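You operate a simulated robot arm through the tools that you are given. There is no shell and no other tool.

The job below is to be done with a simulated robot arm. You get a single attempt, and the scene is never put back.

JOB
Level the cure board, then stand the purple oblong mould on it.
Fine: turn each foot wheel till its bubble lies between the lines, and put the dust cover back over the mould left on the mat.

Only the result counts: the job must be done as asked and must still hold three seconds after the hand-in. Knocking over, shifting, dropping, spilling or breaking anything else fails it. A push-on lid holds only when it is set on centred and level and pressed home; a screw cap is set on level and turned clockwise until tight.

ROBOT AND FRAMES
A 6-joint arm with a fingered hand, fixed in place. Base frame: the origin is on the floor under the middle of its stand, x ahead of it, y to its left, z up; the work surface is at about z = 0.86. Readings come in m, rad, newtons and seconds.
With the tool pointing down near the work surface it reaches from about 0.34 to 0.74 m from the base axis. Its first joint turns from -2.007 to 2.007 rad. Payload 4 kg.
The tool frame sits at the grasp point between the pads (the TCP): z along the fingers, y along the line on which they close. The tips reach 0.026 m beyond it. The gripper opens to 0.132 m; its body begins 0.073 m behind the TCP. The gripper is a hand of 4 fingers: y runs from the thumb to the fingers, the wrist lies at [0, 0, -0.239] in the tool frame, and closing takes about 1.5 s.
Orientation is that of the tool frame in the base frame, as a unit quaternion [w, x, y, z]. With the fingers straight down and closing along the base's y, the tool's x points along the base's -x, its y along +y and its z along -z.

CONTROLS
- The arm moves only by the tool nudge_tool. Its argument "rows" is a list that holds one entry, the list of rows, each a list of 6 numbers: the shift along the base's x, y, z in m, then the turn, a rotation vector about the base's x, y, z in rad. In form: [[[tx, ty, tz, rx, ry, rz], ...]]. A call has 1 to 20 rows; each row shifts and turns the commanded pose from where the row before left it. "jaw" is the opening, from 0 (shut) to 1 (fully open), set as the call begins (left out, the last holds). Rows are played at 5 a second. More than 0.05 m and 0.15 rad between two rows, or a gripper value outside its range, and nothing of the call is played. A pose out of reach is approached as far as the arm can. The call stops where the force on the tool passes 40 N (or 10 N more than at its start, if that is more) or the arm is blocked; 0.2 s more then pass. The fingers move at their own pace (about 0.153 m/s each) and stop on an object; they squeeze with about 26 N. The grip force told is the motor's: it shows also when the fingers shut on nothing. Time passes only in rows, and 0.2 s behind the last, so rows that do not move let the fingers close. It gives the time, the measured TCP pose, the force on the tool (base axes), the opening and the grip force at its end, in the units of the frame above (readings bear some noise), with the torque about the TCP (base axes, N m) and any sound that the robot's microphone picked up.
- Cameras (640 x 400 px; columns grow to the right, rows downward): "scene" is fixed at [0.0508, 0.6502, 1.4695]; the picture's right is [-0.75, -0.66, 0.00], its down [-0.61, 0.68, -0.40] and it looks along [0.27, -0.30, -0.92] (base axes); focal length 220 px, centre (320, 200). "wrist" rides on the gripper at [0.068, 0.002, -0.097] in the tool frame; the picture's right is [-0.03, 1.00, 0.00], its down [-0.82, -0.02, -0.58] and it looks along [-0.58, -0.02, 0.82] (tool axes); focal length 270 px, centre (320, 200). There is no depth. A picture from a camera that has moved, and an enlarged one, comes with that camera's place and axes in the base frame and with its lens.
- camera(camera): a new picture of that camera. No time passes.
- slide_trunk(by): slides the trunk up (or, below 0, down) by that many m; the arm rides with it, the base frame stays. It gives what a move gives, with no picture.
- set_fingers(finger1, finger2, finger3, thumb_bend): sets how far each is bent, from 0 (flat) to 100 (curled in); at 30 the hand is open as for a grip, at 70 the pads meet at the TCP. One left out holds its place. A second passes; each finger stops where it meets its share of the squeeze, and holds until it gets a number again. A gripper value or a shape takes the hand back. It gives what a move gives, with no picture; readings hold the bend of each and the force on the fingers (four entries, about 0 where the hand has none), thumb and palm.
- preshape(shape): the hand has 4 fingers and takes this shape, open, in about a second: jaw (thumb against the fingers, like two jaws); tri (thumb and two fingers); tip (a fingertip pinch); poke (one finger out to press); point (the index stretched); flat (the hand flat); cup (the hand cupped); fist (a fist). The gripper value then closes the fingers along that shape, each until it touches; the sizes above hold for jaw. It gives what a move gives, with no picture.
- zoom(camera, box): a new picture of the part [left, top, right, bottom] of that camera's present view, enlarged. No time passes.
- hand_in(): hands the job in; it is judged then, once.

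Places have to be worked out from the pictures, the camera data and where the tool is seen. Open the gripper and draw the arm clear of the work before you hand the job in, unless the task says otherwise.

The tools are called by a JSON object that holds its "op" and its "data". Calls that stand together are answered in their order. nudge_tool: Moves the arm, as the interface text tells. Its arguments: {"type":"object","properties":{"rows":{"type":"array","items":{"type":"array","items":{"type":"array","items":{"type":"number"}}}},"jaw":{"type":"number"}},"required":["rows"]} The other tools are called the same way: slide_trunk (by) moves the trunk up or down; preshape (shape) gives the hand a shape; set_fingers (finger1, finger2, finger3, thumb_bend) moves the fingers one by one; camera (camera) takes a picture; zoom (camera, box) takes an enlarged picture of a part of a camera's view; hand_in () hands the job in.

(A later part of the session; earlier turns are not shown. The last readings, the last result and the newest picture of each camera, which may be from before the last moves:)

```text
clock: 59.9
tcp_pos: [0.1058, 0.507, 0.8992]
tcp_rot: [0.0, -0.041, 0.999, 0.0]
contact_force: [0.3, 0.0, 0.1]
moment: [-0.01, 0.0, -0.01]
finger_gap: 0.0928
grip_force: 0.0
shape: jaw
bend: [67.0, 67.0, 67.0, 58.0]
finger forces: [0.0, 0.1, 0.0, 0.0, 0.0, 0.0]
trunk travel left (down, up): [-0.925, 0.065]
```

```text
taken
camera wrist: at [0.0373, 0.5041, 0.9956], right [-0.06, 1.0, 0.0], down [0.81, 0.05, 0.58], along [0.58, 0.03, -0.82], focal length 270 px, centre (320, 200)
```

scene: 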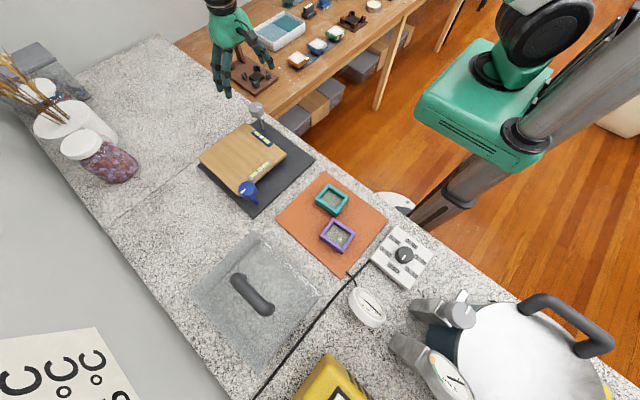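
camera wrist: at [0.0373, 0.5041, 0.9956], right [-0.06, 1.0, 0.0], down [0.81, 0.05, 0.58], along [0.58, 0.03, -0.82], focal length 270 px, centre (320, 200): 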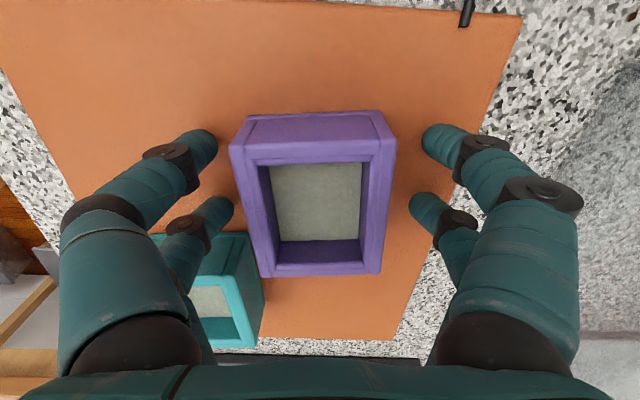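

Clear all around. I close on the purple mould.

{"op": "nudge_tool", "data": {"rows": [[[0, 0, 0, 0, 0, 0], [0, 0, 0, 0, 0, 0], [0, 0, 0, 0, 0, 0], [0, 0, 0, 0, 0, 0], [0, 0, 0, 0, 0, 0], [0, 0, 0, 0, 0, 0]]], "jaw": 0.4}}

{"op": "camera", "data": {"camera": "wrist"}}

```text
clock: 61.3
tcp_pos: [0.1062, 0.5078, 0.9002]
tcp_rot: [0.0, -0.041, 0.999, -0.001]
contact_force: [0.1, 0.2, -0.1]
moment: [0.02, -0.01, -0.03]
finger_gap: 0.0579
grip_force: 25.5
shape: jaw
bend: [73.0, 73.0, 73.0, 70.0]
finger forces: [23.7, 23.6, 23.8, 0.1, 23.6, 0.0]
trunk travel left (down, up): [-0.925, 0.065]
```

```text
taken
camera wrist: at [0.0373, 0.5041, 0.9957], right [-0.06, 1.0, 0.0], down [0.81, 0.05, 0.58], along [0.58, 0.03, -0.82], focal length 270 px, centre (320, 200)
```

wrist: 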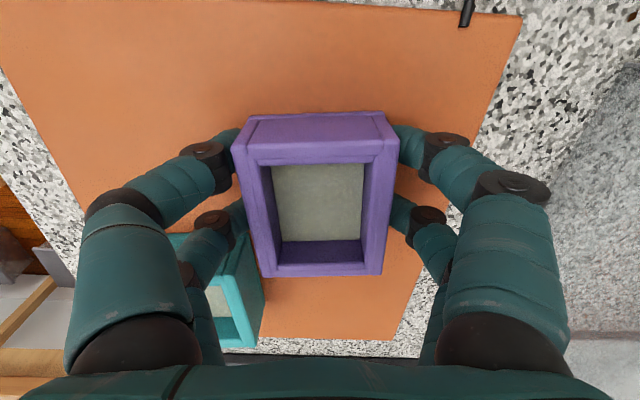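

All four fingers hold it with about 24 N each at a 58 mm gap. I lift slowly 4 cm and check.

{"op": "nudge_tool", "data": {"rows": [[[0, 0, 0.005, 0, 0, 0], [0, 0, 0.01, 0, 0, 0], [0, 0, 0.01, 0, 0, 0], [0, 0, 0.01, 0, 0, 0], [0, 0, 0.005, 0, 0, 0], [0, 0, 0, 0, 0, 0]]]}}

{"op": "camera", "data": {"camera": "wrist"}}

{"op": "zoom", "data": {"camera": "scene", "box": [270, 160, 400, 280]}}

```text
clock: 62.7
tcp_pos: [0.1064, 0.507, 0.9395]
tcp_rot: [0.0, -0.041, 0.999, 0.0]
contact_force: [-0.1, -0.7, -1.8]
moment: [-0.01, 0.01, -0.01]
finger_gap: 0.0577
grip_force: 25.9
shape: jaw
bend: [73.0, 73.0, 73.0, 70.0]
finger forces: [23.8, 23.5, 23.7, 0.0, 23.6, 0.0]
trunk travel left (down, up): [-0.925, 0.065]
```

```text
taken
camera wrist: at [0.0377, 0.5042, 1.0352], right [-0.06, 1.0, 0.0], down [0.81, 0.05, 0.58], along [0.58, 0.03, -0.82], focal length 270 px, centre (320, 200)
```

wrist: 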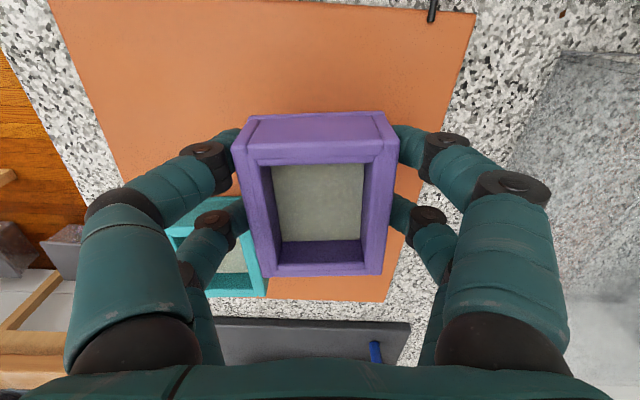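

```text
3.33 times, centred on (335, 220) of scene
camera zoom: at [0.0508, 0.6502, 1.4695], right [-0.75, -0.66, 0.0], down [-0.61, 0.68, -0.4], along [0.27, -0.3, -0.92], focal length 734 px, centre (270, 133)
```

zoom: 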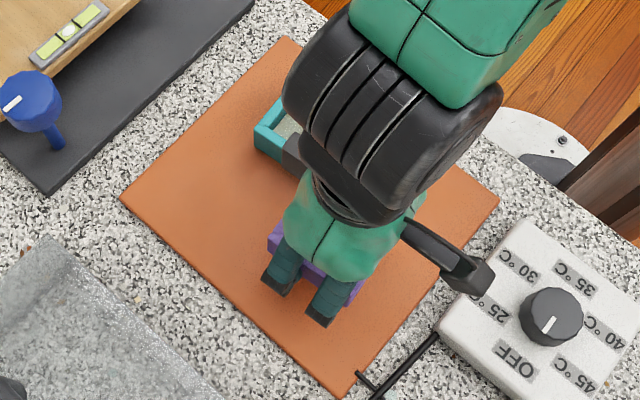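

The mould hangs level and weighs about 0.2 kg. I raise it to TCP z ≈ 1.03, straighten the yaw, and carry it over the board's middle.

{"op": "nudge_tool", "data": {"rows": [[[0, 0, 0.02, 0, 0, 0], [0, 0, 0.03, 0, 0, 0], [0, 0, 0.03, 0, 0, -0.04], [0.01, 0.001, 0.01, 0, 0, -0.045], [0.025, 0.001, 0, 0, 0, 0], [0.035, 0.001, 0, 0, 0, 0], [0.035, 0.001, 0, 0, 0, 0], [0.035, 0.001, 0, 0, 0, 0], [0.035, 0.001, 0, 0, 0, 0], [0.035, 0.002, 0, 0, 0, 0], [0.035, 0.002, 0, 0, 0, 0], [0.035, 0.002, 0, 0, 0, 0], [0.035, 0.001, 0, 0, 0, 0], [0.035, 0.001, 0, 0, 0, 0], [0.015, 0, 0, 0, 0, 0], [0.007, 0, 0, 0, 0, 0], [0, 0, 0, 0, 0, 0]]]}}

{"op": "camera", "data": {"camera": "wrist"}}

{"op": "zoom", "data": {"camera": "scene", "box": [170, 80, 330, 220]}}

```text
clock: 66.3
tcp_pos: [0.4775, 0.5199, 1.0301]
tcp_rot: [0.0, 0.002, 1.0, 0.0]
contact_force: [-0.3, -0.7, -1.5]
moment: [0.02, 0.0, 0.02]
finger_gap: 0.0576
grip_force: 25.7
shape: jaw
bend: [73.0, 73.0, 73.0, 70.0]
finger forces: [23.6, 23.5, 23.7, 0.0, 23.6, 0.0]
trunk travel left (down, up): [-0.925, 0.065]
```

```text
taken
camera wrist: at [0.4089, 0.5232, 1.1253], right [0.03, 1.0, 0.0], down [0.82, -0.02, 0.58], along [0.58, -0.02, -0.82], focal length 270 px, centre (320, 200)
```

wrist: 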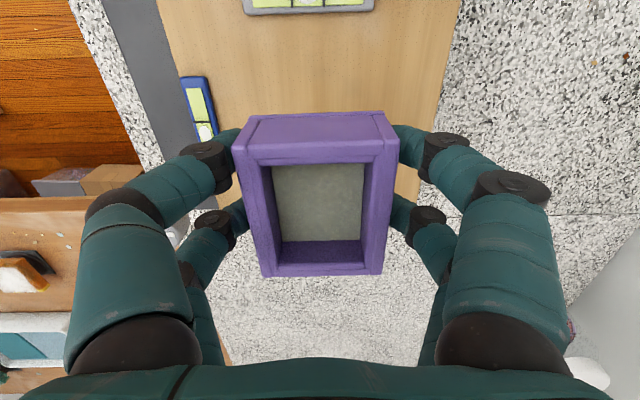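

```text
2.86 times, centred on (250, 150) of scene
camera zoom: at [0.0508, 0.6502, 1.4695], right [-0.75, -0.66, 0.0], down [-0.61, 0.68, -0.4], along [0.27, -0.3, -0.92], focal length 629 px, centre (520, 343)
```

zoom: 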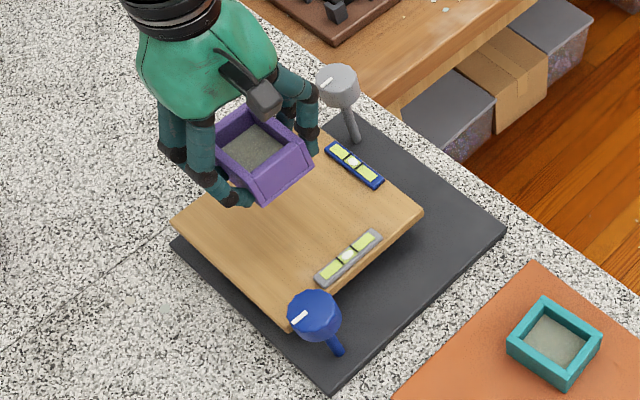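

It is over the board. Touchdown should come at about TCP z ≈ 0.955, so I descend to 0.968 and then creep down.

{"op": "nudge_tool", "data": {"rows": [[[0, 0, -0.02, 0, 0, 0], [0, 0, -0.02, 0, 0, 0], [0, 0, -0.015, 0, 0, 0], [0, 0, -0.007, 0, 0, 0], [0, 0, 0, 0, 0, 0]]]}}

{"op": "nudge_tool", "data": {"rows": [[[0, 0, -0.002, 0, 0, 0], [0, 0, -0.002, 0, 0, 0], [0, 0, -0.001, 0, 0, 0], [0, 0, 0, 0, 0, 0]]]}}

{"op": "zoom", "data": {"camera": "scene", "box": [170, 80, 330, 220]}}

```text
clock: 67.5
tcp_pos: [0.4777, 0.522, 0.9678]
tcp_rot: [0.0, 0.002, 1.0, 0.0]
contact_force: [0.0, 0.2, -1.0]
moment: [-0.04, 0.04, -0.01]
finger_gap: 0.0572
grip_force: 26.4
shape: jaw
bend: [73.0, 73.0, 73.0, 70.0]
finger forces: [23.6, 23.6, 23.7, 0.1, 23.7, 0.0]
trunk travel left (down, up): [-0.925, 0.065]
```

```text
clock: 68.5
tcp_pos: [0.4774, 0.5211, 0.962]
tcp_rot: [0.0, 0.002, 1.0, -0.001]
contact_force: [0.6, -0.2, -0.9]
moment: [-0.01, 0.0, 0.0]
finger_gap: 0.0578
grip_force: 26.3
shape: jaw
bend: [73.0, 73.0, 73.0, 70.0]
finger forces: [23.8, 23.5, 23.7, 0.1, 23.6, 0.0]
trunk travel left (down, up): [-0.925, 0.065]
```

```text
2.86 times, centred on (250, 150) of scene
camera zoom: at [0.0508, 0.6502, 1.4695], right [-0.75, -0.66, 0.0], down [-0.61, 0.68, -0.4], along [0.27, -0.3, -0.92], focal length 629 px, centre (520, 343)
```

zoom: 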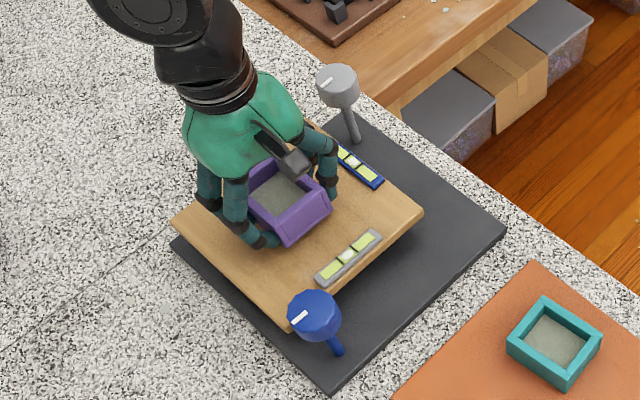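

No contact at TCP z 0.962 yet. I creep down in 1.5 mm rows and watch the vertical force.

{"op": "nudge_tool", "data": {"rows": [[[0, 0, -0.0015, 0, 0, 0], [0, 0, -0.0015, 0, 0, 0], [0, 0, 0, 0, 0, 0]]]}}

{"op": "nudge_tool", "data": {"rows": [[[0, 0, -0.0015, 0, 0, 0], [0, 0, 0, 0, 0, 0]]]}}

```text
clock: 69.3
tcp_pos: [0.478, 0.5209, 0.96]
tcp_rot: [0.0, 0.002, 1.0, 0.0]
contact_force: [0.4, -0.3, -1.6]
moment: [-0.04, 0.0, 0.0]
finger_gap: 0.0574
grip_force: 25.7
shape: jaw
bend: [73.0, 73.0, 73.0, 70.0]
finger forces: [23.8, 23.6, 23.7, 0.0, 23.6, 0.0]
trunk travel left (down, up): [-0.925, 0.065]
```

```text
clock: 69.9
tcp_pos: [0.4773, 0.52, 0.9582]
tcp_rot: [0.0, 0.001, 1.0, 0.001]
contact_force: [-0.5, -0.6, -0.6]
moment: [0.02, 0.02, -0.01]
finger_gap: 0.0578
grip_force: 26.4
shape: jaw
bend: [73.0, 73.0, 73.0, 70.0]
finger forces: [23.7, 23.5, 23.7, 0.0, 23.5, 0.1]
trunk travel left (down, up): [-0.925, 0.065]
```

Still free at 0.958. I continue creeping in 1.5 mm steps.

{"op": "nudge_tool", "data": {"rows": [[[0, 0, -0.0015, 0, 0, 0], [0, 0, 0, 0, 0, 0]]]}}

{"op": "nudge_tool", "data": {"rows": [[[0, 0, -0.0015, 0, 0, 0], [0, 0, 0, 0, 0, 0]]]}}

{"op": "zoom", "data": {"camera": "scene", "box": [220, 110, 300, 180]}}

```text
clock: 70.5
tcp_pos: [0.478, 0.5206, 0.956]
tcp_rot: [0.0, 0.002, 1.0, 0.0]
contact_force: [0.3, -0.1, -1.4]
moment: [-0.04, -0.01, 0.0]
finger_gap: 0.0577
grip_force: 26.5
shape: jaw
bend: [73.0, 73.0, 73.0, 70.0]
finger forces: [23.7, 23.5, 23.8, 0.0, 23.6, 0.0]
trunk travel left (down, up): [-0.925, 0.065]
```

```text
clock: 71.1
tcp_pos: [0.4784, 0.5208, 0.9549]
tcp_rot: [0.0, 0.001, 1.0, 0.0]
contact_force: [0.5, 0.5, -0.6]
moment: [0.03, 0.0, 0.01]
finger_gap: 0.0576
grip_force: 25.9
shape: jaw
bend: [73.0, 73.0, 73.0, 70.0]
finger forces: [23.7, 23.4, 23.7, 0.0, 23.6, 0.0]
trunk travel left (down, up): [-0.925, 0.065]
```

```text
5.71 times, centred on (260, 145) of scene
camera zoom: at [0.0508, 0.6502, 1.4695], right [-0.75, -0.66, 0.0], down [-0.61, 0.68, -0.4], along [0.27, -0.3, -0.92], focal length 1258 px, centre (663, 514)
```

zoom: 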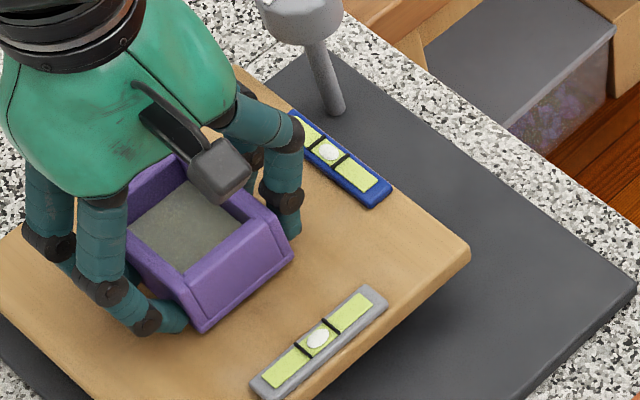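

Close now. The −y fingers are near the blue vial, so I will only open partially later. I continue creeping down.

{"op": "nudge_tool", "data": {"rows": [[[0, 0, -0.0015, 0, 0, 0], [0, 0, 0, 0, 0, 0]]]}}

{"op": "nudge_tool", "data": {"rows": [[[0, 0, -0.0015, 0, 0, 0], [0, 0, 0, 0, 0, 0]]]}}

```text
clock: 71.7
tcp_pos: [0.4781, 0.5212, 0.9525]
tcp_rot: [0.0, 0.002, 1.0, 0.001]
contact_force: [-0.2, -0.7, -1.4]
moment: [0.02, 0.02, 0.03]
finger_gap: 0.0576
grip_force: 26.2
shape: jaw
bend: [73.0, 73.0, 73.0, 70.0]
finger forces: [23.8, 23.5, 23.7, 0.0, 23.6, 0.1]
trunk travel left (down, up): [-0.925, 0.065]
```

```text
clock: 72.3
tcp_pos: [0.4781, 0.5203, 0.9511]
tcp_rot: [0.001, 0.002, 1.0, 0.0]
contact_force: [-0.4, -0.2, -0.8]
moment: [0.02, 0.04, 0.06]
finger_gap: 0.0573
grip_force: 25.9
shape: jaw
bend: [73.0, 73.0, 73.0, 70.0]
finger forces: [23.7, 23.5, 23.7, 0.0, 23.6, 0.0]
trunk travel left (down, up): [-0.925, 0.065]
```

No contact at 0.951. I keep creeping.

{"op": "nudge_tool", "data": {"rows": [[[0, 0, -0.0015, 0, 0, 0], [0, 0, 0, 0, 0, 0]]]}}

{"op": "nudge_tool", "data": {"rows": [[[0, 0, -0.0015, 0, 0, 0], [0, 0, 0, 0, 0, 0]]]}}

{"op": "zoom", "data": {"camera": "scene", "box": [230, 130, 280, 170]}}

```text
clock: 72.9
tcp_pos: [0.4776, 0.5198, 0.9503]
tcp_rot: [0.0, 0.002, 1.0, 0.0]
contact_force: [0.0, -0.3, -1.3]
moment: [0.02, 0.02, 0.03]
finger_gap: 0.0575
grip_force: 26.5
shape: jaw
bend: [73.0, 73.0, 73.0, 70.0]
finger forces: [23.6, 23.5, 23.6, 0.0, 23.5, 0.1]
trunk travel left (down, up): [-0.925, 0.065]
```

```text
clock: 73.5
tcp_pos: [0.4777, 0.5198, 0.9496]
tcp_rot: [0.0, 0.002, 1.0, 0.0]
contact_force: [-0.7, 0.3, 5.0]
moment: [-0.02, 0.01, -0.03]
finger_gap: 0.0573
grip_force: 26.0
shape: jaw
bend: [73.0, 73.0, 73.0, 70.0]
finger forces: [24.5, 24.1, 24.2, 0.1, 24.1, 0.1]
trunk travel left (down, up): [-0.925, 0.065]
```

```text
10.00 times, centred on (255, 150) of scene
camera zoom: at [0.0508, 0.6502, 1.4695], right [-0.75, -0.66, 0.0], down [-0.61, 0.68, -0.4], along [0.27, -0.3, -0.92], focal length 2201 px, centre (970, 700)
```

zoom: 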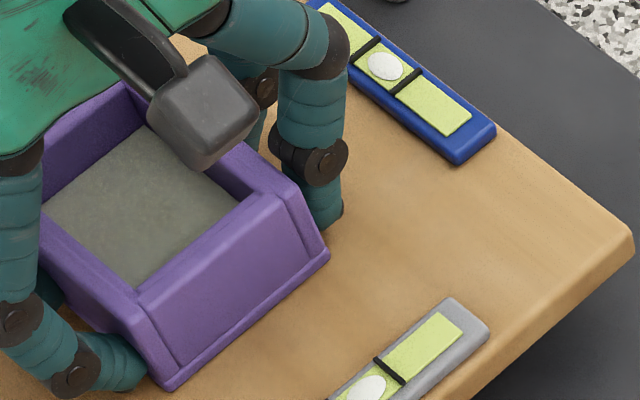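

Contact: the vertical force rose to +5 N at TCP z 0.9496, so the mould rests on the board. I open partially and rise.

{"op": "nudge_tool", "data": {"rows": [[[0, 0, 0, 0, 0, 0], [0, 0, 0, 0, 0, 0], [0, 0, 0, 0, 0, 0], [0, 0, 0, 0, 0, 0], [0, 0, 0, 0, 0, 0]]], "jaw": 0.62}}

{"op": "camera", "data": {"camera": "wrist"}}

{"op": "zoom", "data": {"camera": "scene", "box": [220, 110, 300, 180]}}

```text
clock: 74.7
tcp_pos: [0.4774, 0.5199, 0.9483]
tcp_rot: [-0.001, 0.002, 1.0, 0.0]
contact_force: [0.2, 0.0, -0.8]
moment: [0.02, 0.03, -0.01]
finger_gap: 0.0816
grip_force: 0.2
shape: jaw
bend: [71.0, 71.0, 71.0, 71.0]
finger forces: [0.1, 0.0, 0.0, 0.0, 0.1, 0.0]
trunk travel left (down, up): [-0.925, 0.065]
```

```text
taken
camera wrist: at [0.4092, 0.5234, 1.0449], right [0.03, 1.0, 0.0], down [0.82, -0.02, 0.58], along [0.58, -0.02, -0.82], focal length 270 px, centre (320, 200)
```

wrist: 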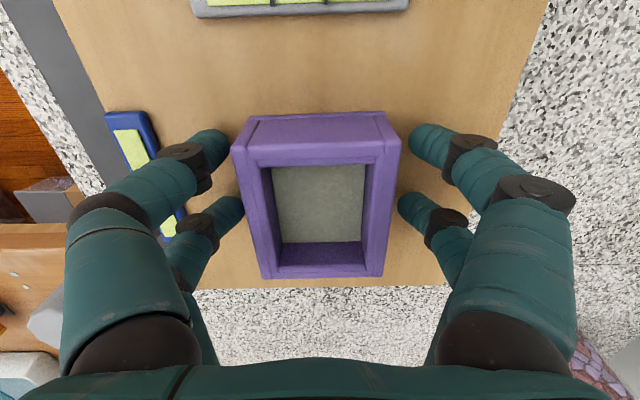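

```text
5.71 times, centred on (260, 145) of scene
camera zoom: at [0.0508, 0.6502, 1.4695], right [-0.75, -0.66, 0.0], down [-0.61, 0.68, -0.4], along [0.27, -0.3, -0.92], focal length 1258 px, centre (663, 514)
```

zoom: 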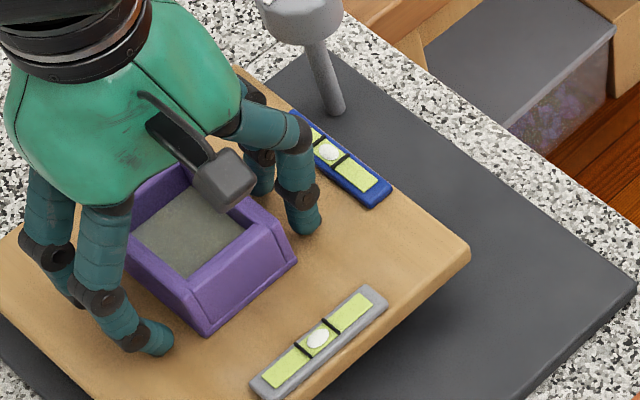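

The mould is released and stands on the board. I rise straight up well clear, then check the bubbles.

{"op": "nudge_tool", "data": {"rows": [[[0, 0, 0.01, 0, 0, 0], [0, 0, 0.02, 0, 0, 0], [0, 0, 0.03, 0, 0, 0], [0, 0, 0.03, 0, 0, 0], [0, 0, 0.04, 0, 0, 0], [0, 0, 0.04, 0, 0, 0], [0, 0, 0, 0, 0, 0]]]}}

{"op": "nudge_tool", "data": {"rows": [[[-0.04, 0, 0, 0, 0, 0], [-0.04, 0, 0, 0, 0, 0], [-0.04, 0, 0, 0, 0, 0], [-0.04, 0, 0, 0, 0, 0], [-0.04, 0, 0, 0, 0, 0], [0, 0, 0, 0, 0, 0]]], "jaw": 1.0}}

{"op": "zoom", "data": {"camera": "wrist", "box": [220, 90, 420, 250]}}

{"op": "zoom", "data": {"camera": "scene", "box": [190, 110, 310, 220]}}

{"op": "camera", "data": {"camera": "scene"}}

```text
clock: 76.3
tcp_pos: [0.479, 0.5219, 1.1187]
tcp_rot: [0.0, 0.001, 1.0, 0.001]
contact_force: [-0.2, -0.6, 0.3]
moment: [-0.02, -0.03, 0.02]
finger_gap: 0.0816
grip_force: 0.1
shape: jaw
bend: [71.0, 71.0, 71.0, 71.0]
finger forces: [0.0, 0.0, 0.1, 0.0, 0.1, 0.0]
trunk travel left (down, up): [-0.925, 0.065]
```

```text
clock: 77.7
tcp_pos: [0.2781, 0.5196, 1.1178]
tcp_rot: [0.0, 0.002, 1.0, 0.001]
contact_force: [0.2, 0.0, -0.4]
moment: [0.01, 0.02, 0.01]
finger_gap: 0.1316
grip_force: 0.0
shape: jaw
bend: [30.0, 30.0, 30.0, 30.0]
finger forces: [0.0, 0.1, 0.0, 0.0, 0.0, 0.0]
trunk travel left (down, up): [-0.925, 0.065]
```

```text
2.50 times, centred on (320, 170) of wrist
camera zoom: at [0.2094, 0.5229, 1.2141], right [0.03, 1.0, 0.0], down [0.82, -0.02, 0.58], along [0.58, -0.02, -0.82], focal length 676 px, centre (320, 275)
```

zoom: 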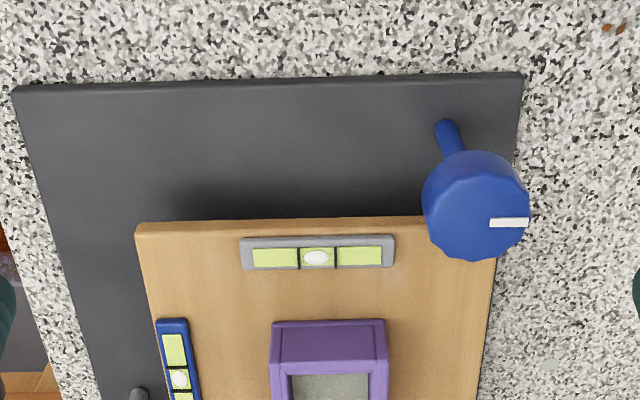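

```text
3.64 times, centred on (250, 165) of scene
camera zoom: at [0.0508, 0.6502, 1.4695], right [-0.75, -0.66, 0.0], down [-0.61, 0.68, -0.4], along [0.27, -0.3, -0.92], focal length 800 px, centre (574, 327)
```

zoom: 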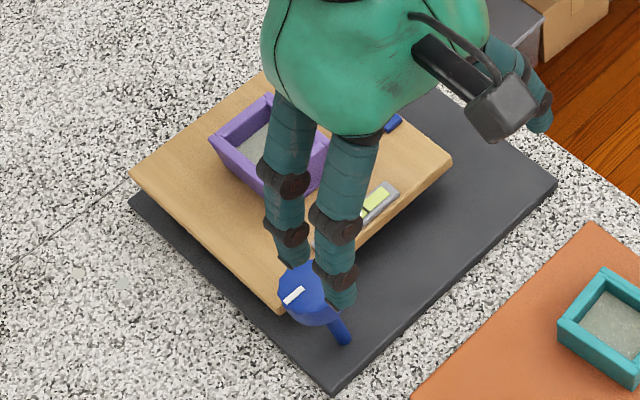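

```text
taken
```

scene: 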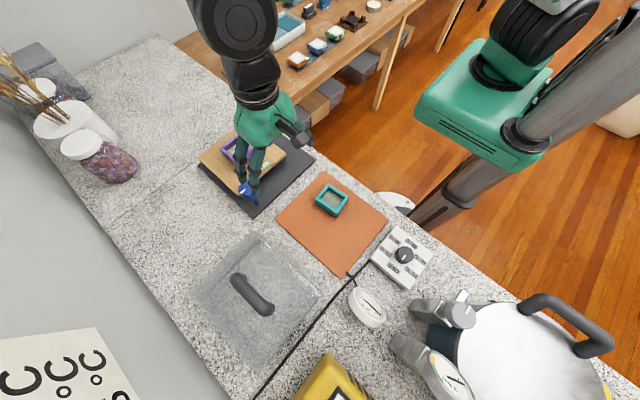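

Both bubbles remain centred with the mould on the board. Now I go to look at the dust cover, staying high.

{"op": "nudge_tool", "data": {"rows": [[[-0.035, 0.02, 0.015, 0, 0, 0], [-0.035, 0.02, 0.015, 0, 0, 0], [-0.035, 0.02, 0.01, 0, 0, 0], [-0.035, 0.025, 0.005, 0, 0, 0], [-0.035, 0.025, 0, 0, 0, 0], [0, 0.025, 0, 0, 0, 0], [0, 0, 0, 0, 0, 0]]]}}

{"op": "camera", "data": {"camera": "wrist"}}

{"op": "camera", "data": {"camera": "scene"}}

```text
clock: 79.3
tcp_pos: [0.1038, 0.6544, 1.1639]
tcp_rot: [0.0, 0.002, 1.0, 0.0]
contact_force: [0.0, -0.3, 0.1]
moment: [0.02, 0.0, -0.03]
finger_gap: 0.132
grip_force: 0.0
shape: jaw
bend: [30.0, 30.0, 30.0, 30.0]
finger forces: [0.0, 0.0, 0.1, 0.0, 0.0, 0.0]
trunk travel left (down, up): [-0.925, 0.065]
```

```text
taken
camera wrist: at [0.034, 0.6578, 1.2603], right [0.03, 1.0, 0.0], down [0.82, -0.02, 0.58], along [0.58, -0.02, -0.82], focal length 270 px, centre (320, 200)
```

wrist: 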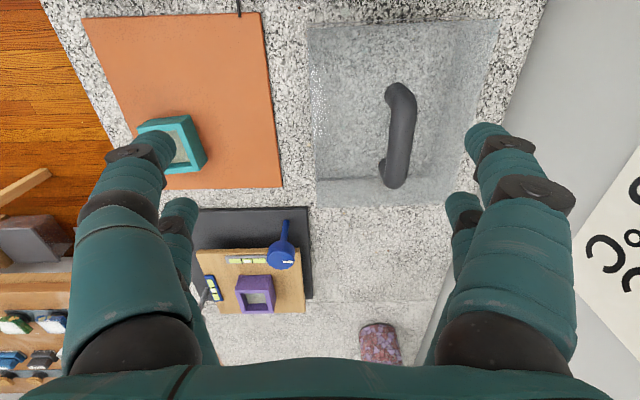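

```text
taken
```

scene: 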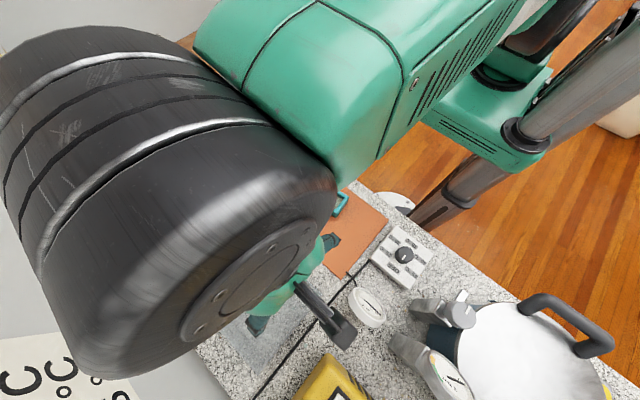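

The cover is well visible from here. I enlarge it to find its outline and the handle.

{"op": "zoom", "data": {"camera": "wrist", "box": [280, 0, 520, 220]}}

{"op": "zoom", "data": {"camera": "wrist", "box": [360, 70, 440, 200]}}

{"op": "zoom", "data": {"camera": "wrist", "box": [60, 0, 320, 220]}}

```text
1.82 times, centred on (400, 110) of wrist
camera zoom: at [0.034, 0.6578, 1.2603], right [0.03, 1.0, 0.0], down [0.82, -0.02, 0.58], along [0.58, -0.02, -0.82], focal length 491 px, centre (174, 364)
```

zoom: 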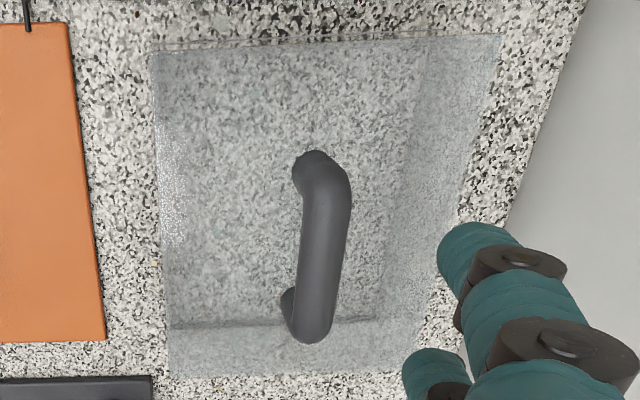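

```text
3.08 times, centred on (400, 135) of wrist
camera zoom: at [0.034, 0.6578, 1.2603], right [0.03, 1.0, 0.0], down [0.82, -0.02, 0.58], along [0.58, -0.02, -0.82], focal length 832 px, centre (74, 400)
```

zoom: 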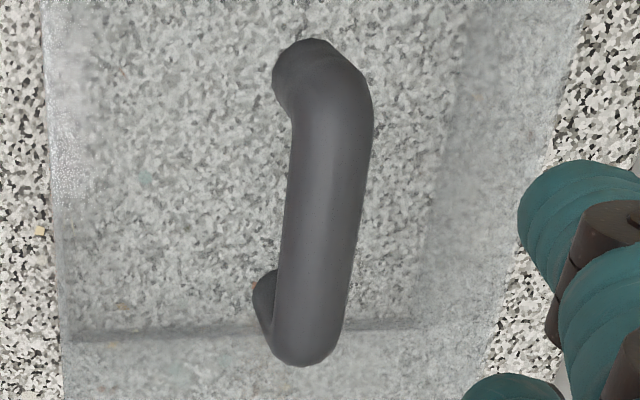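

```text
1.82 times, centred on (190, 110) of wrist
camera zoom: at [0.034, 0.6578, 1.2603], right [0.03, 1.0, 0.0], down [0.82, -0.02, 0.58], along [0.58, -0.02, -0.82], focal length 491 px, centre (556, 364)
```

zoom: 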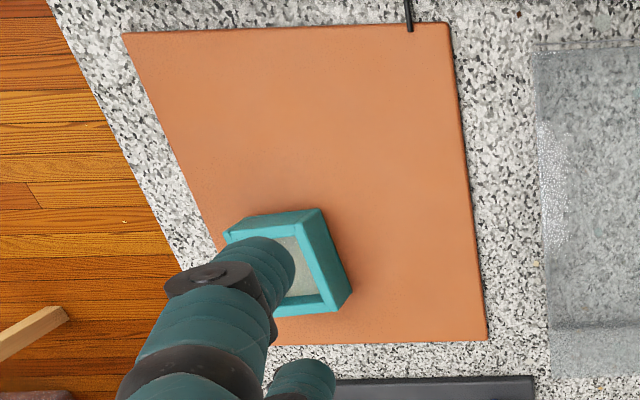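

The cover comes out at about x 0.048–0.275, y 0.643–0.84, top at z ≈ 0.936, with a bar handle along x at about (0.162, 0.737), bar height ≈ 0.98. That is near the reach limit, so I move above it and check how well the arm follows.

{"op": "nudge_tool", "data": {"rows": [[[0.014, 0.02, -0.012, 0, 0, 0], [0.014, 0.02, -0.012, 0, 0, 0], [0.014, 0.02, -0.012, 0, 0, 0], [0.014, 0.02, -0.012, 0, 0, 0], [0, 0, 0, 0, 0, 0]]]}}

{"op": "camera", "data": {"camera": "wrist"}}

{"op": "camera", "data": {"camera": "scene"}}

```text
clock: 80.5
tcp_pos: [0.149, 0.6738, 1.1138]
tcp_rot: [0.0, 0.002, 1.0, -0.001]
contact_force: [-0.7, -0.1, -0.8]
moment: [0.04, -0.02, -0.04]
finger_gap: 0.1318
grip_force: 0.1
shape: jaw
bend: [30.0, 30.0, 30.0, 30.0]
finger forces: [0.0, 0.0, 0.0, 0.1, 0.0, 0.0]
out of reach, approached as far as the arm can: row 1, 2, 3, 4
trunk travel left (down, up): [-0.925, 0.065]
```

```text
taken
camera wrist: at [0.0806, 0.6781, 1.2102], right [0.03, 1.0, 0.0], down [0.82, -0.02, 0.58], along [0.58, -0.02, -0.82], focal length 270 px, centre (320, 200)
```

wrist: 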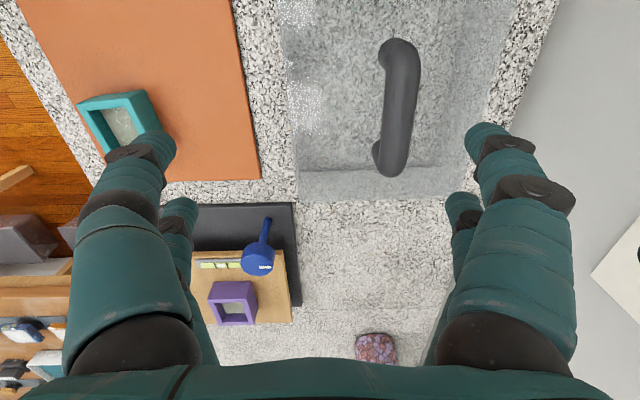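

```text
taken
```

scene: 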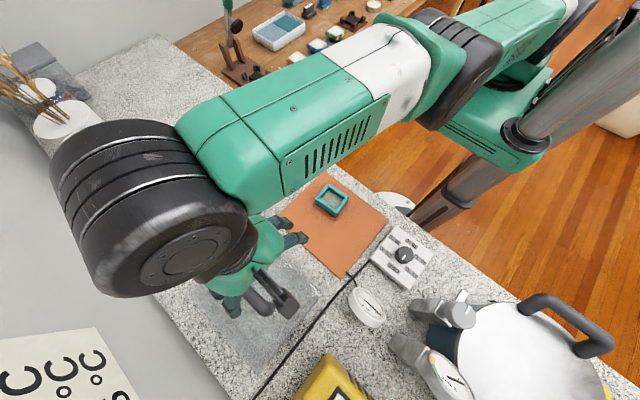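

The arm stopped at 0.69 m radius at this height, so the handle at ~0.755 m needs the hand tilted outward (about the bar's own axis, which is harmless for gripping a round bar). First I refine the handle position from this view.

{"op": "zoom", "data": {"camera": "wrist", "box": [350, 20, 450, 190]}}

{"op": "zoom", "data": {"camera": "wrist", "box": [270, 0, 530, 220]}}

```text
2.35 times, centred on (400, 105) of wrist
camera zoom: at [0.0806, 0.6781, 1.2102], right [0.03, 1.0, 0.0], down [0.82, -0.02, 0.58], along [0.58, -0.02, -0.82], focal length 636 px, centre (132, 424)
```

zoom: 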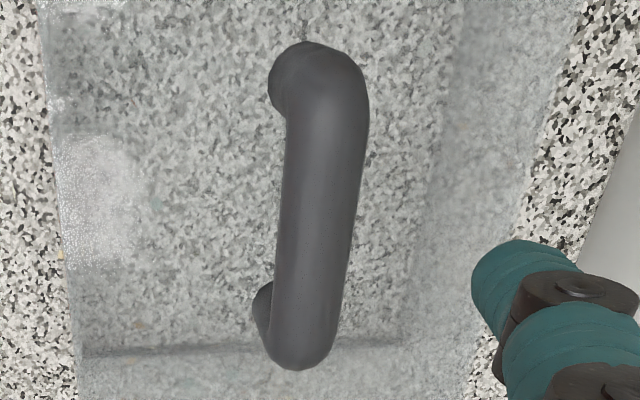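

```text
1.82 times, centred on (400, 110) of wrist
camera zoom: at [0.0806, 0.6781, 1.2102], right [0.03, 1.0, 0.0], down [0.82, -0.02, 0.58], along [0.58, -0.02, -0.82], focal length 491 px, centre (174, 364)
```

zoom: 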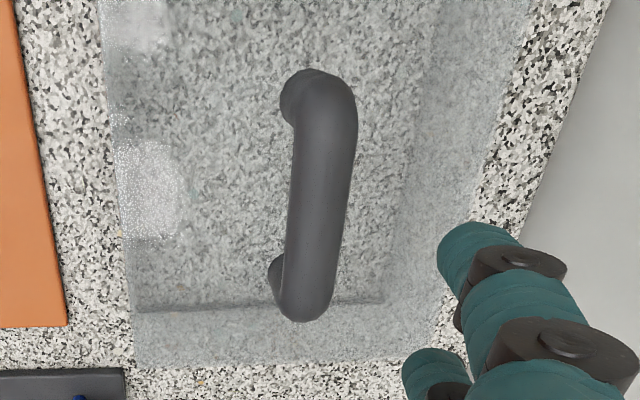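

Both views agree on the handle bar: centre about (0.162, 0.745), bar axis yawed ≈ +0.047 rad, height ≈ 0.975, about 25 mm thick. I yaw to match and tilt 0.2 rad outward about the bar axis, then move toward (0.157, 0.745, 1.06).

{"op": "nudge_tool", "data": {"rows": [[[0, 0, 0, 0, 0, 0.047], [0, 0, 0, 0.1, 0.005, 0], [0, 0, 0, 0.1, 0.005, 0], [0, 0, 0, 0, 0, 0]]]}}

```text
clock: 81.5
tcp_pos: [0.148, 0.6751, 1.1132]
tcp_rot: [-0.002, -0.021, 0.995, 0.099]
contact_force: [0.0, -0.2, -0.1]
moment: [0.01, -0.01, 0.01]
finger_gap: 0.132
grip_force: 0.0
shape: jaw
bend: [30.0, 30.0, 30.0, 30.0]
finger forces: [0.0, 0.0, 0.0, 0.0, 0.0, 0.0]
trunk travel left (down, up): [-0.925, 0.065]
```

The tilt is applied and the command follows the reached pose. Now I move toward the point above the handle.

{"op": "nudge_tool", "data": {"rows": [[[0.002, 0.012, -0.02, 0, 0, 0], [0.002, 0.014, -0.015, 0, 0, 0], [0.002, 0.014, -0.01, 0, 0, 0], [0.002, 0.015, -0.008, 0, 0, 0], [0.001, 0.0145, 0, 0, 0, 0], [0, 0, 0, 0, 0, 0]]]}}

{"op": "camera", "data": {"camera": "wrist"}}

{"op": "camera", "data": {"camera": "scene"}}

```text
clock: 82.9
tcp_pos: [0.1555, 0.7308, 1.0608]
tcp_rot: [-0.003, -0.022, 0.995, 0.1]
contact_force: [-0.5, -0.1, -0.4]
moment: [-0.01, 0.03, 0.0]
finger_gap: 0.1317
grip_force: 0.0
shape: jaw
bend: [30.0, 30.0, 30.0, 30.0]
finger forces: [0.0, 0.1, 0.0, 0.0, 0.0, 0.1]
out of reach, approached as far as the arm can: row 5
trunk travel left (down, up): [-0.925, 0.065]
```

```text
taken
camera wrist: at [0.0885, 0.7111, 1.1553], right [-0.02, 0.98, 0.2], down [0.82, -0.1, 0.56], along [0.57, 0.17, -0.8], focal length 270 px, centre (320, 200)
```

wrist: 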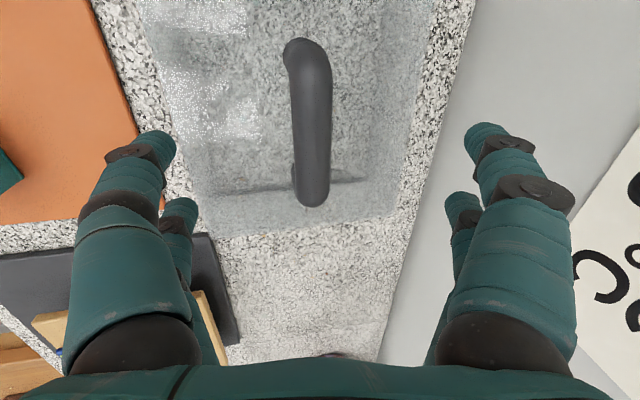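

```text
taken
```

scene: 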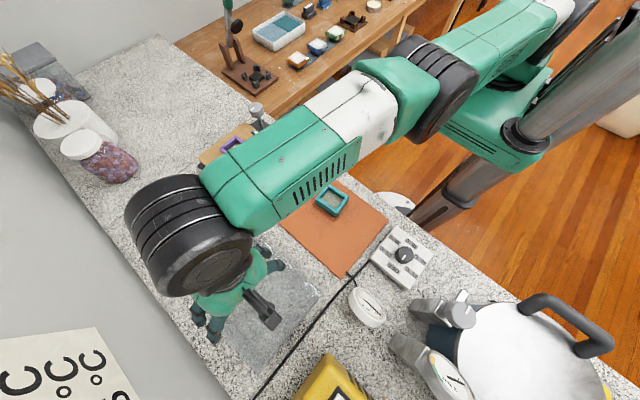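

With 0.2 rad tilt it reached (0.156, 0.731, 1.061), and the bar is lined up along the tool axis. I narrow the jaws and approach along the tool axis to just around the bar.

{"op": "nudge_tool", "data": {"rows": [[[0.0004, 0.0028, -0.015, 0, 0, 0], [0.0004, 0.0028, -0.015, 0, 0, 0], [0.0004, 0.0028, -0.015, 0, 0, 0], [0, 0, 0, 0, 0, 0]]], "jaw": 0.62}}

{"op": "camera", "data": {"camera": "wrist"}}

{"op": "zoom", "data": {"camera": "scene", "box": [160, 210, 340, 370]}}

```text
clock: 83.9
tcp_pos: [0.1552, 0.7338, 1.0156]
tcp_rot: [-0.003, -0.022, 0.995, 0.101]
contact_force: [-0.4, -0.1, -0.5]
moment: [-0.01, 0.02, -0.01]
finger_gap: 0.0821
grip_force: 0.1
shape: jaw
bend: [71.0, 71.0, 71.0, 71.0]
finger forces: [0.1, 0.1, 0.0, 0.0, 0.1, 0.0]
out of reach, approached as far as the arm can: row 3
trunk travel left (down, up): [-0.925, 0.065]
```

```text
taken
camera wrist: at [0.0888, 0.714, 1.1106], right [-0.02, 0.98, 0.2], down [0.82, -0.1, 0.56], along [0.57, 0.17, -0.8], focal length 270 px, centre (320, 200)
```

wrist: 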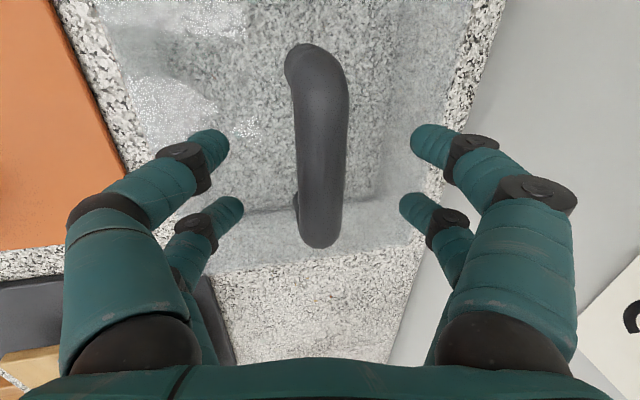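

```text
2.50 times, centred on (250, 290) of scene
camera zoom: at [0.0508, 0.6502, 1.4695], right [-0.75, -0.66, 0.0], down [-0.61, 0.68, -0.4], along [0.27, -0.3, -0.92], focal length 550 px, centre (495, -25)
```

zoom: 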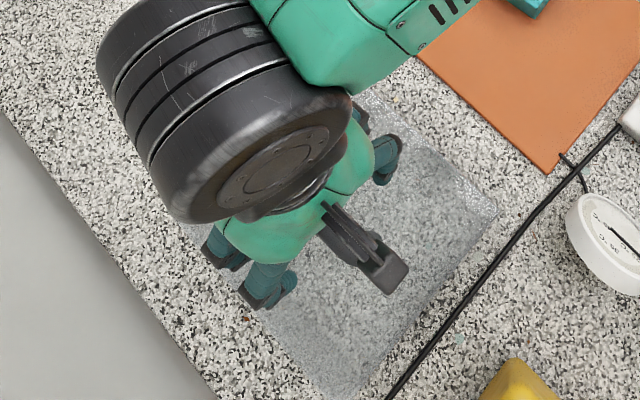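

Reach is capped around 0.70 m at the wrist, so I add another 0.1 rad tilt about the bar axis and continue down around the bar, which is well centred between the fingers.

{"op": "nudge_tool", "data": {"rows": [[[0, 0, 0, 0.05, 0.0024, 0], [0, 0, 0, 0.05, 0.0024, 0], [0.0006, 0.0019, -0.0085, 0, 0, 0], [0.0006, 0.0019, -0.0085, 0, 0, 0], [0, 0, 0, 0, 0, 0]]]}}

{"op": "camera", "data": {"camera": "wrist"}}

```text
clock: 85.1
tcp_pos: [0.1582, 0.7366, 0.9974]
tcp_rot: [-0.004, -0.021, 0.989, 0.149]
contact_force: [-0.2, -0.1, 0.6]
moment: [-0.02, 0.0, 0.04]
finger_gap: 0.0821
grip_force: 0.0
shape: jaw
bend: [71.0, 71.0, 71.0, 71.0]
finger forces: [0.0, 0.0, 0.1, 0.0, 0.0, 0.1]
trunk travel left (down, up): [-0.925, 0.065]
```

```text
taken
camera wrist: at [0.0908, 0.7076, 1.0905], right [-0.02, 0.96, 0.3], down [0.82, -0.15, 0.54], along [0.57, 0.25, -0.79], focal length 270 px, centre (320, 200)
```

wrist: 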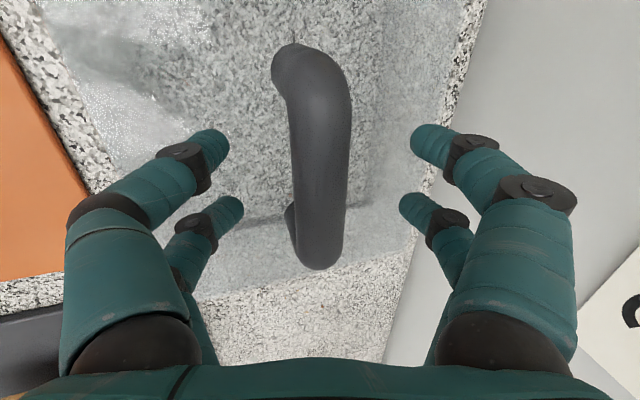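

I enlarge the handle now to judge its distance from the hand more carefully.

{"op": "zoom", "data": {"camera": "wrist", "box": [240, 20, 400, 290]}}

{"op": "zoom", "data": {"camera": "scene", "box": [180, 220, 320, 350]}}

```text
1.48 times, centred on (320, 155) of wrist
camera zoom: at [0.0908, 0.7076, 1.0905], right [-0.02, 0.96, 0.3], down [0.82, -0.15, 0.54], along [0.57, 0.25, -0.79], focal length 400 px, centre (320, 267)
```

zoom: 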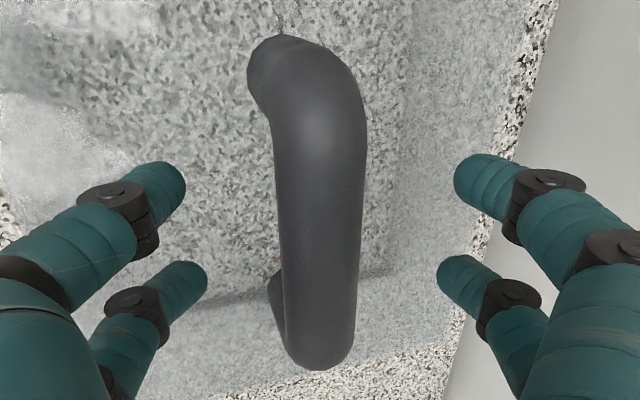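

```text
3.08 times, centred on (250, 285) of scene
camera zoom: at [0.0508, 0.6502, 1.4695], right [-0.75, -0.66, 0.0], down [-0.61, 0.68, -0.4], along [0.27, -0.3, -0.92], focal length 677 px, centre (535, -62)
```

zoom: 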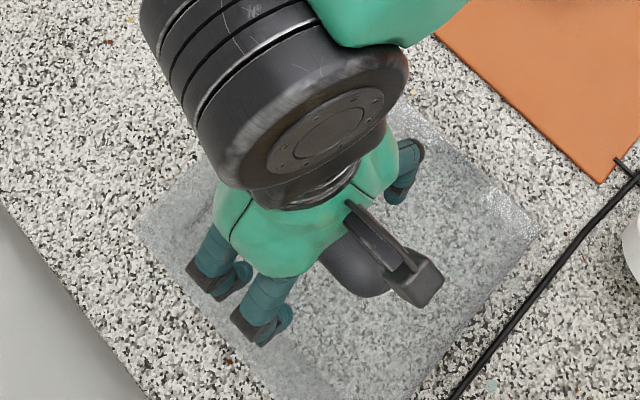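

The bar sits centred, about 10 mm beyond the TCP along the tool axis. I advance 4 mm and close on it.

{"op": "nudge_tool", "data": {"rows": [[[0, 0.0012, -0.004, 0, 0, 0], [0, 0, 0, 0, 0, 0]]]}}

{"op": "nudge_tool", "data": {"rows": [[[0, 0, 0, 0, 0, 0], [0, 0, 0, 0, 0, 0], [0, 0, 0, 0, 0, 0], [0, 0, 0, 0, 0, 0], [0, 0, 0, 0, 0, 0]]], "jaw": 0.1}}

{"op": "camera", "data": {"camera": "wrist"}}

```text
clock: 85.7
tcp_pos: [0.1572, 0.7378, 0.9945]
tcp_rot: [-0.004, -0.021, 0.988, 0.15]
contact_force: [0.2, -0.5, 0.3]
moment: [0.0, 0.01, 0.0]
finger_gap: 0.0822
grip_force: 0.1
shape: jaw
bend: [71.0, 71.0, 71.0, 71.0]
finger forces: [0.1, 0.0, 0.0, 0.1, 0.0, 0.2]
trunk travel left (down, up): [-0.925, 0.065]
```

```text
clock: 86.9
tcp_pos: [0.158, 0.7384, 0.9944]
tcp_rot: [-0.005, -0.021, 0.988, 0.15]
contact_force: [0.2, -0.6, 0.1]
moment: [-0.04, 0.02, 0.0]
finger_gap: 0.0147
grip_force: 0.1
shape: jaw
bend: [71.0, 72.0, 71.0, 70.0]
finger forces: [1.0, 0.7, 1.0, 0.0, 1.2, 0.0]
trunk travel left (down, up): [-0.925, 0.065]
```

```text
taken
camera wrist: at [0.0907, 0.7089, 1.0869], right [-0.02, 0.96, 0.3], down [0.82, -0.15, 0.54], along [0.57, 0.25, -0.79], focal length 270 px, centre (320, 200)
```

wrist: 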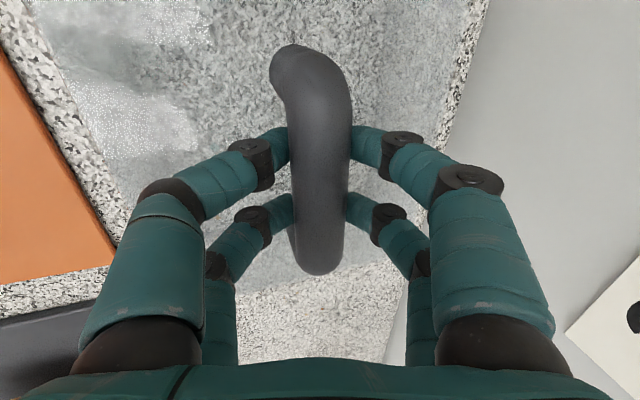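

The tips are meeting below the bar rather than at its sides (as first happened on the wheel). I reopen a bit, back off 9 mm along the tool axis and close again.

{"op": "nudge_tool", "data": {"rows": [[[0, 0, 0, 0, 0, 0], [0, 0, 0, 0, 0, 0], [0, -0.0014, 0.0043, 0, 0, 0], [0, -0.0014, 0.0043, 0, 0, 0], [0, 0, 0, 0, 0, 0]]], "jaw": 0.45}}

{"op": "nudge_tool", "data": {"rows": [[[0, 0, 0, 0, 0, 0], [0, 0, 0, 0, 0, 0], [0, 0, 0, 0, 0, 0], [0, 0, 0, 0, 0, 0], [0, 0, 0, 0, 0, 0]]], "jaw": 0.15}}

{"op": "camera", "data": {"camera": "wrist"}}

```text
clock: 88.1
tcp_pos: [0.1578, 0.7346, 1.0029]
tcp_rot: [-0.005, -0.022, 0.988, 0.15]
contact_force: [-0.8, 1.0, -1.0]
moment: [0.0, -0.02, 0.01]
finger_gap: 0.0589
grip_force: 0.1
shape: jaw
bend: [73.0, 73.0, 73.0, 70.0]
finger forces: [0.1, 0.1, 0.1, 0.0, 0.0, 0.1]
trunk travel left (down, up): [-0.925, 0.065]
```

```text
clock: 89.3
tcp_pos: [0.1586, 0.7363, 1.0034]
tcp_rot: [-0.005, -0.022, 0.988, 0.15]
contact_force: [-0.4, -0.4, -2.3]
moment: [-0.01, 0.0, 0.02]
finger_gap: 0.0199
grip_force: 25.8
shape: jaw
bend: [73.0, 73.0, 73.0, 70.0]
finger forces: [23.3, 23.3, 23.3, 0.0, 24.0, 0.0]
trunk travel left (down, up): [-0.925, 0.065]
```

```text
taken
camera wrist: at [0.0906, 0.7065, 1.0958], right [-0.02, 0.96, 0.3], down [0.82, -0.15, 0.54], along [0.57, 0.25, -0.79], focal length 270 px, centre (320, 200)
```

wrist: 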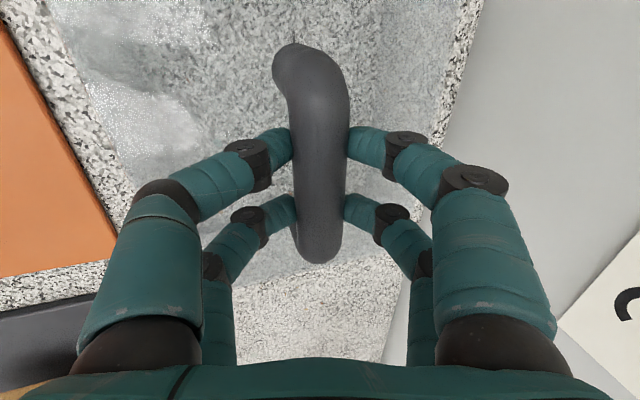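

Firm grip now (24 N per finger) with little vertical force. I lift 2 cm slowly and check.

{"op": "nudge_tool", "data": {"rows": [[[0, 0, 0.004, 0, 0, 0], [0, 0, 0.006, 0, 0, 0], [0, 0, 0.006, 0, 0, 0], [0, 0, 0.004, 0, 0, 0], [0, 0, 0, 0, 0, 0], [0, 0, 0, 0, 0, 0]]]}}

{"op": "camera", "data": {"camera": "wrist"}}

{"op": "camera", "data": {"camera": "scene"}}

```text
clock: 90.7
tcp_pos: [0.1577, 0.7352, 1.0235]
tcp_rot: [-0.004, -0.021, 0.989, 0.149]
contact_force: [0.1, -0.4, -1.5]
moment: [0.02, 0.02, 0.02]
finger_gap: 0.0198
grip_force: 26.7
shape: jaw
bend: [73.0, 73.0, 73.0, 70.0]
finger forces: [23.3, 23.3, 23.4, 0.0, 23.9, 0.1]
trunk travel left (down, up): [-0.925, 0.065]
```

```text
taken
camera wrist: at [0.0904, 0.7063, 1.116], right [-0.02, 0.96, 0.3], down [0.82, -0.15, 0.54], along [0.57, 0.25, -0.79], focal length 270 px, centre (320, 200)
```

wrist: 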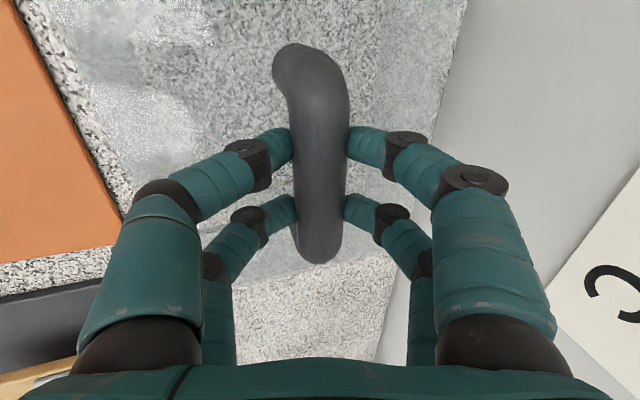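

```text
taken
```

scene: 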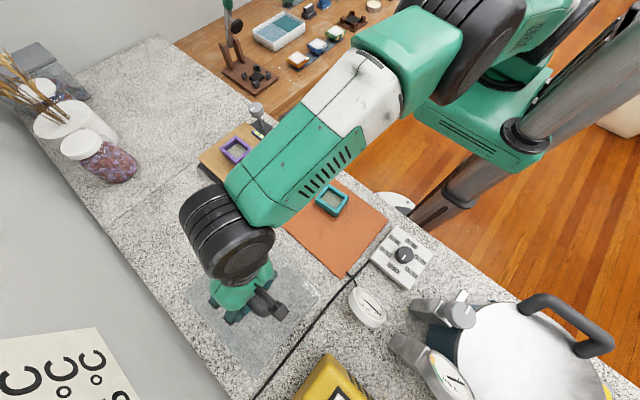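

The handle stayed fixed in the hand. I enlarge the scene to confirm the whole cover came up level.

{"op": "zoom", "data": {"camera": "scene", "box": [160, 220, 340, 400]}}

{"op": "zoom", "data": {"camera": "wrist", "box": [0, 0, 480, 320]}}

```text
2.22 times, centred on (250, 310) of scene
camera zoom: at [0.0508, 0.6502, 1.4695], right [-0.75, -0.66, 0.0], down [-0.61, 0.68, -0.4], along [0.27, -0.3, -0.92], focal length 489 px, centre (476, -44)
```

zoom: 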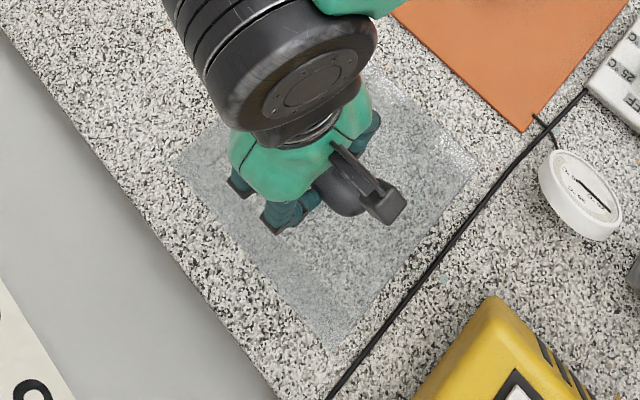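

```text
1.25 times, centred on (240, 160) of wrist
camera zoom: at [0.0904, 0.7063, 1.116], right [-0.02, 0.96, 0.3], down [0.82, -0.15, 0.54], along [0.57, 0.25, -0.79], focal length 338 px, centre (420, 250)
```

zoom: 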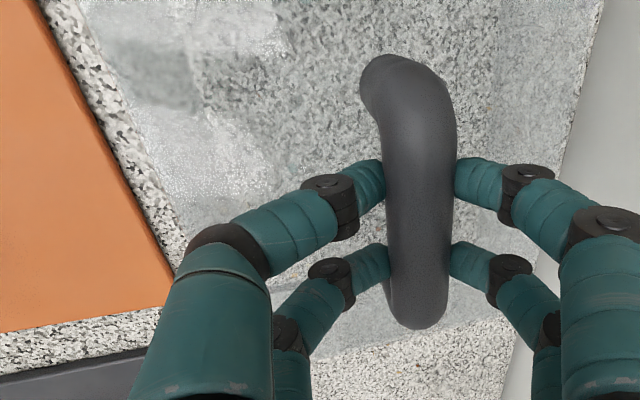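

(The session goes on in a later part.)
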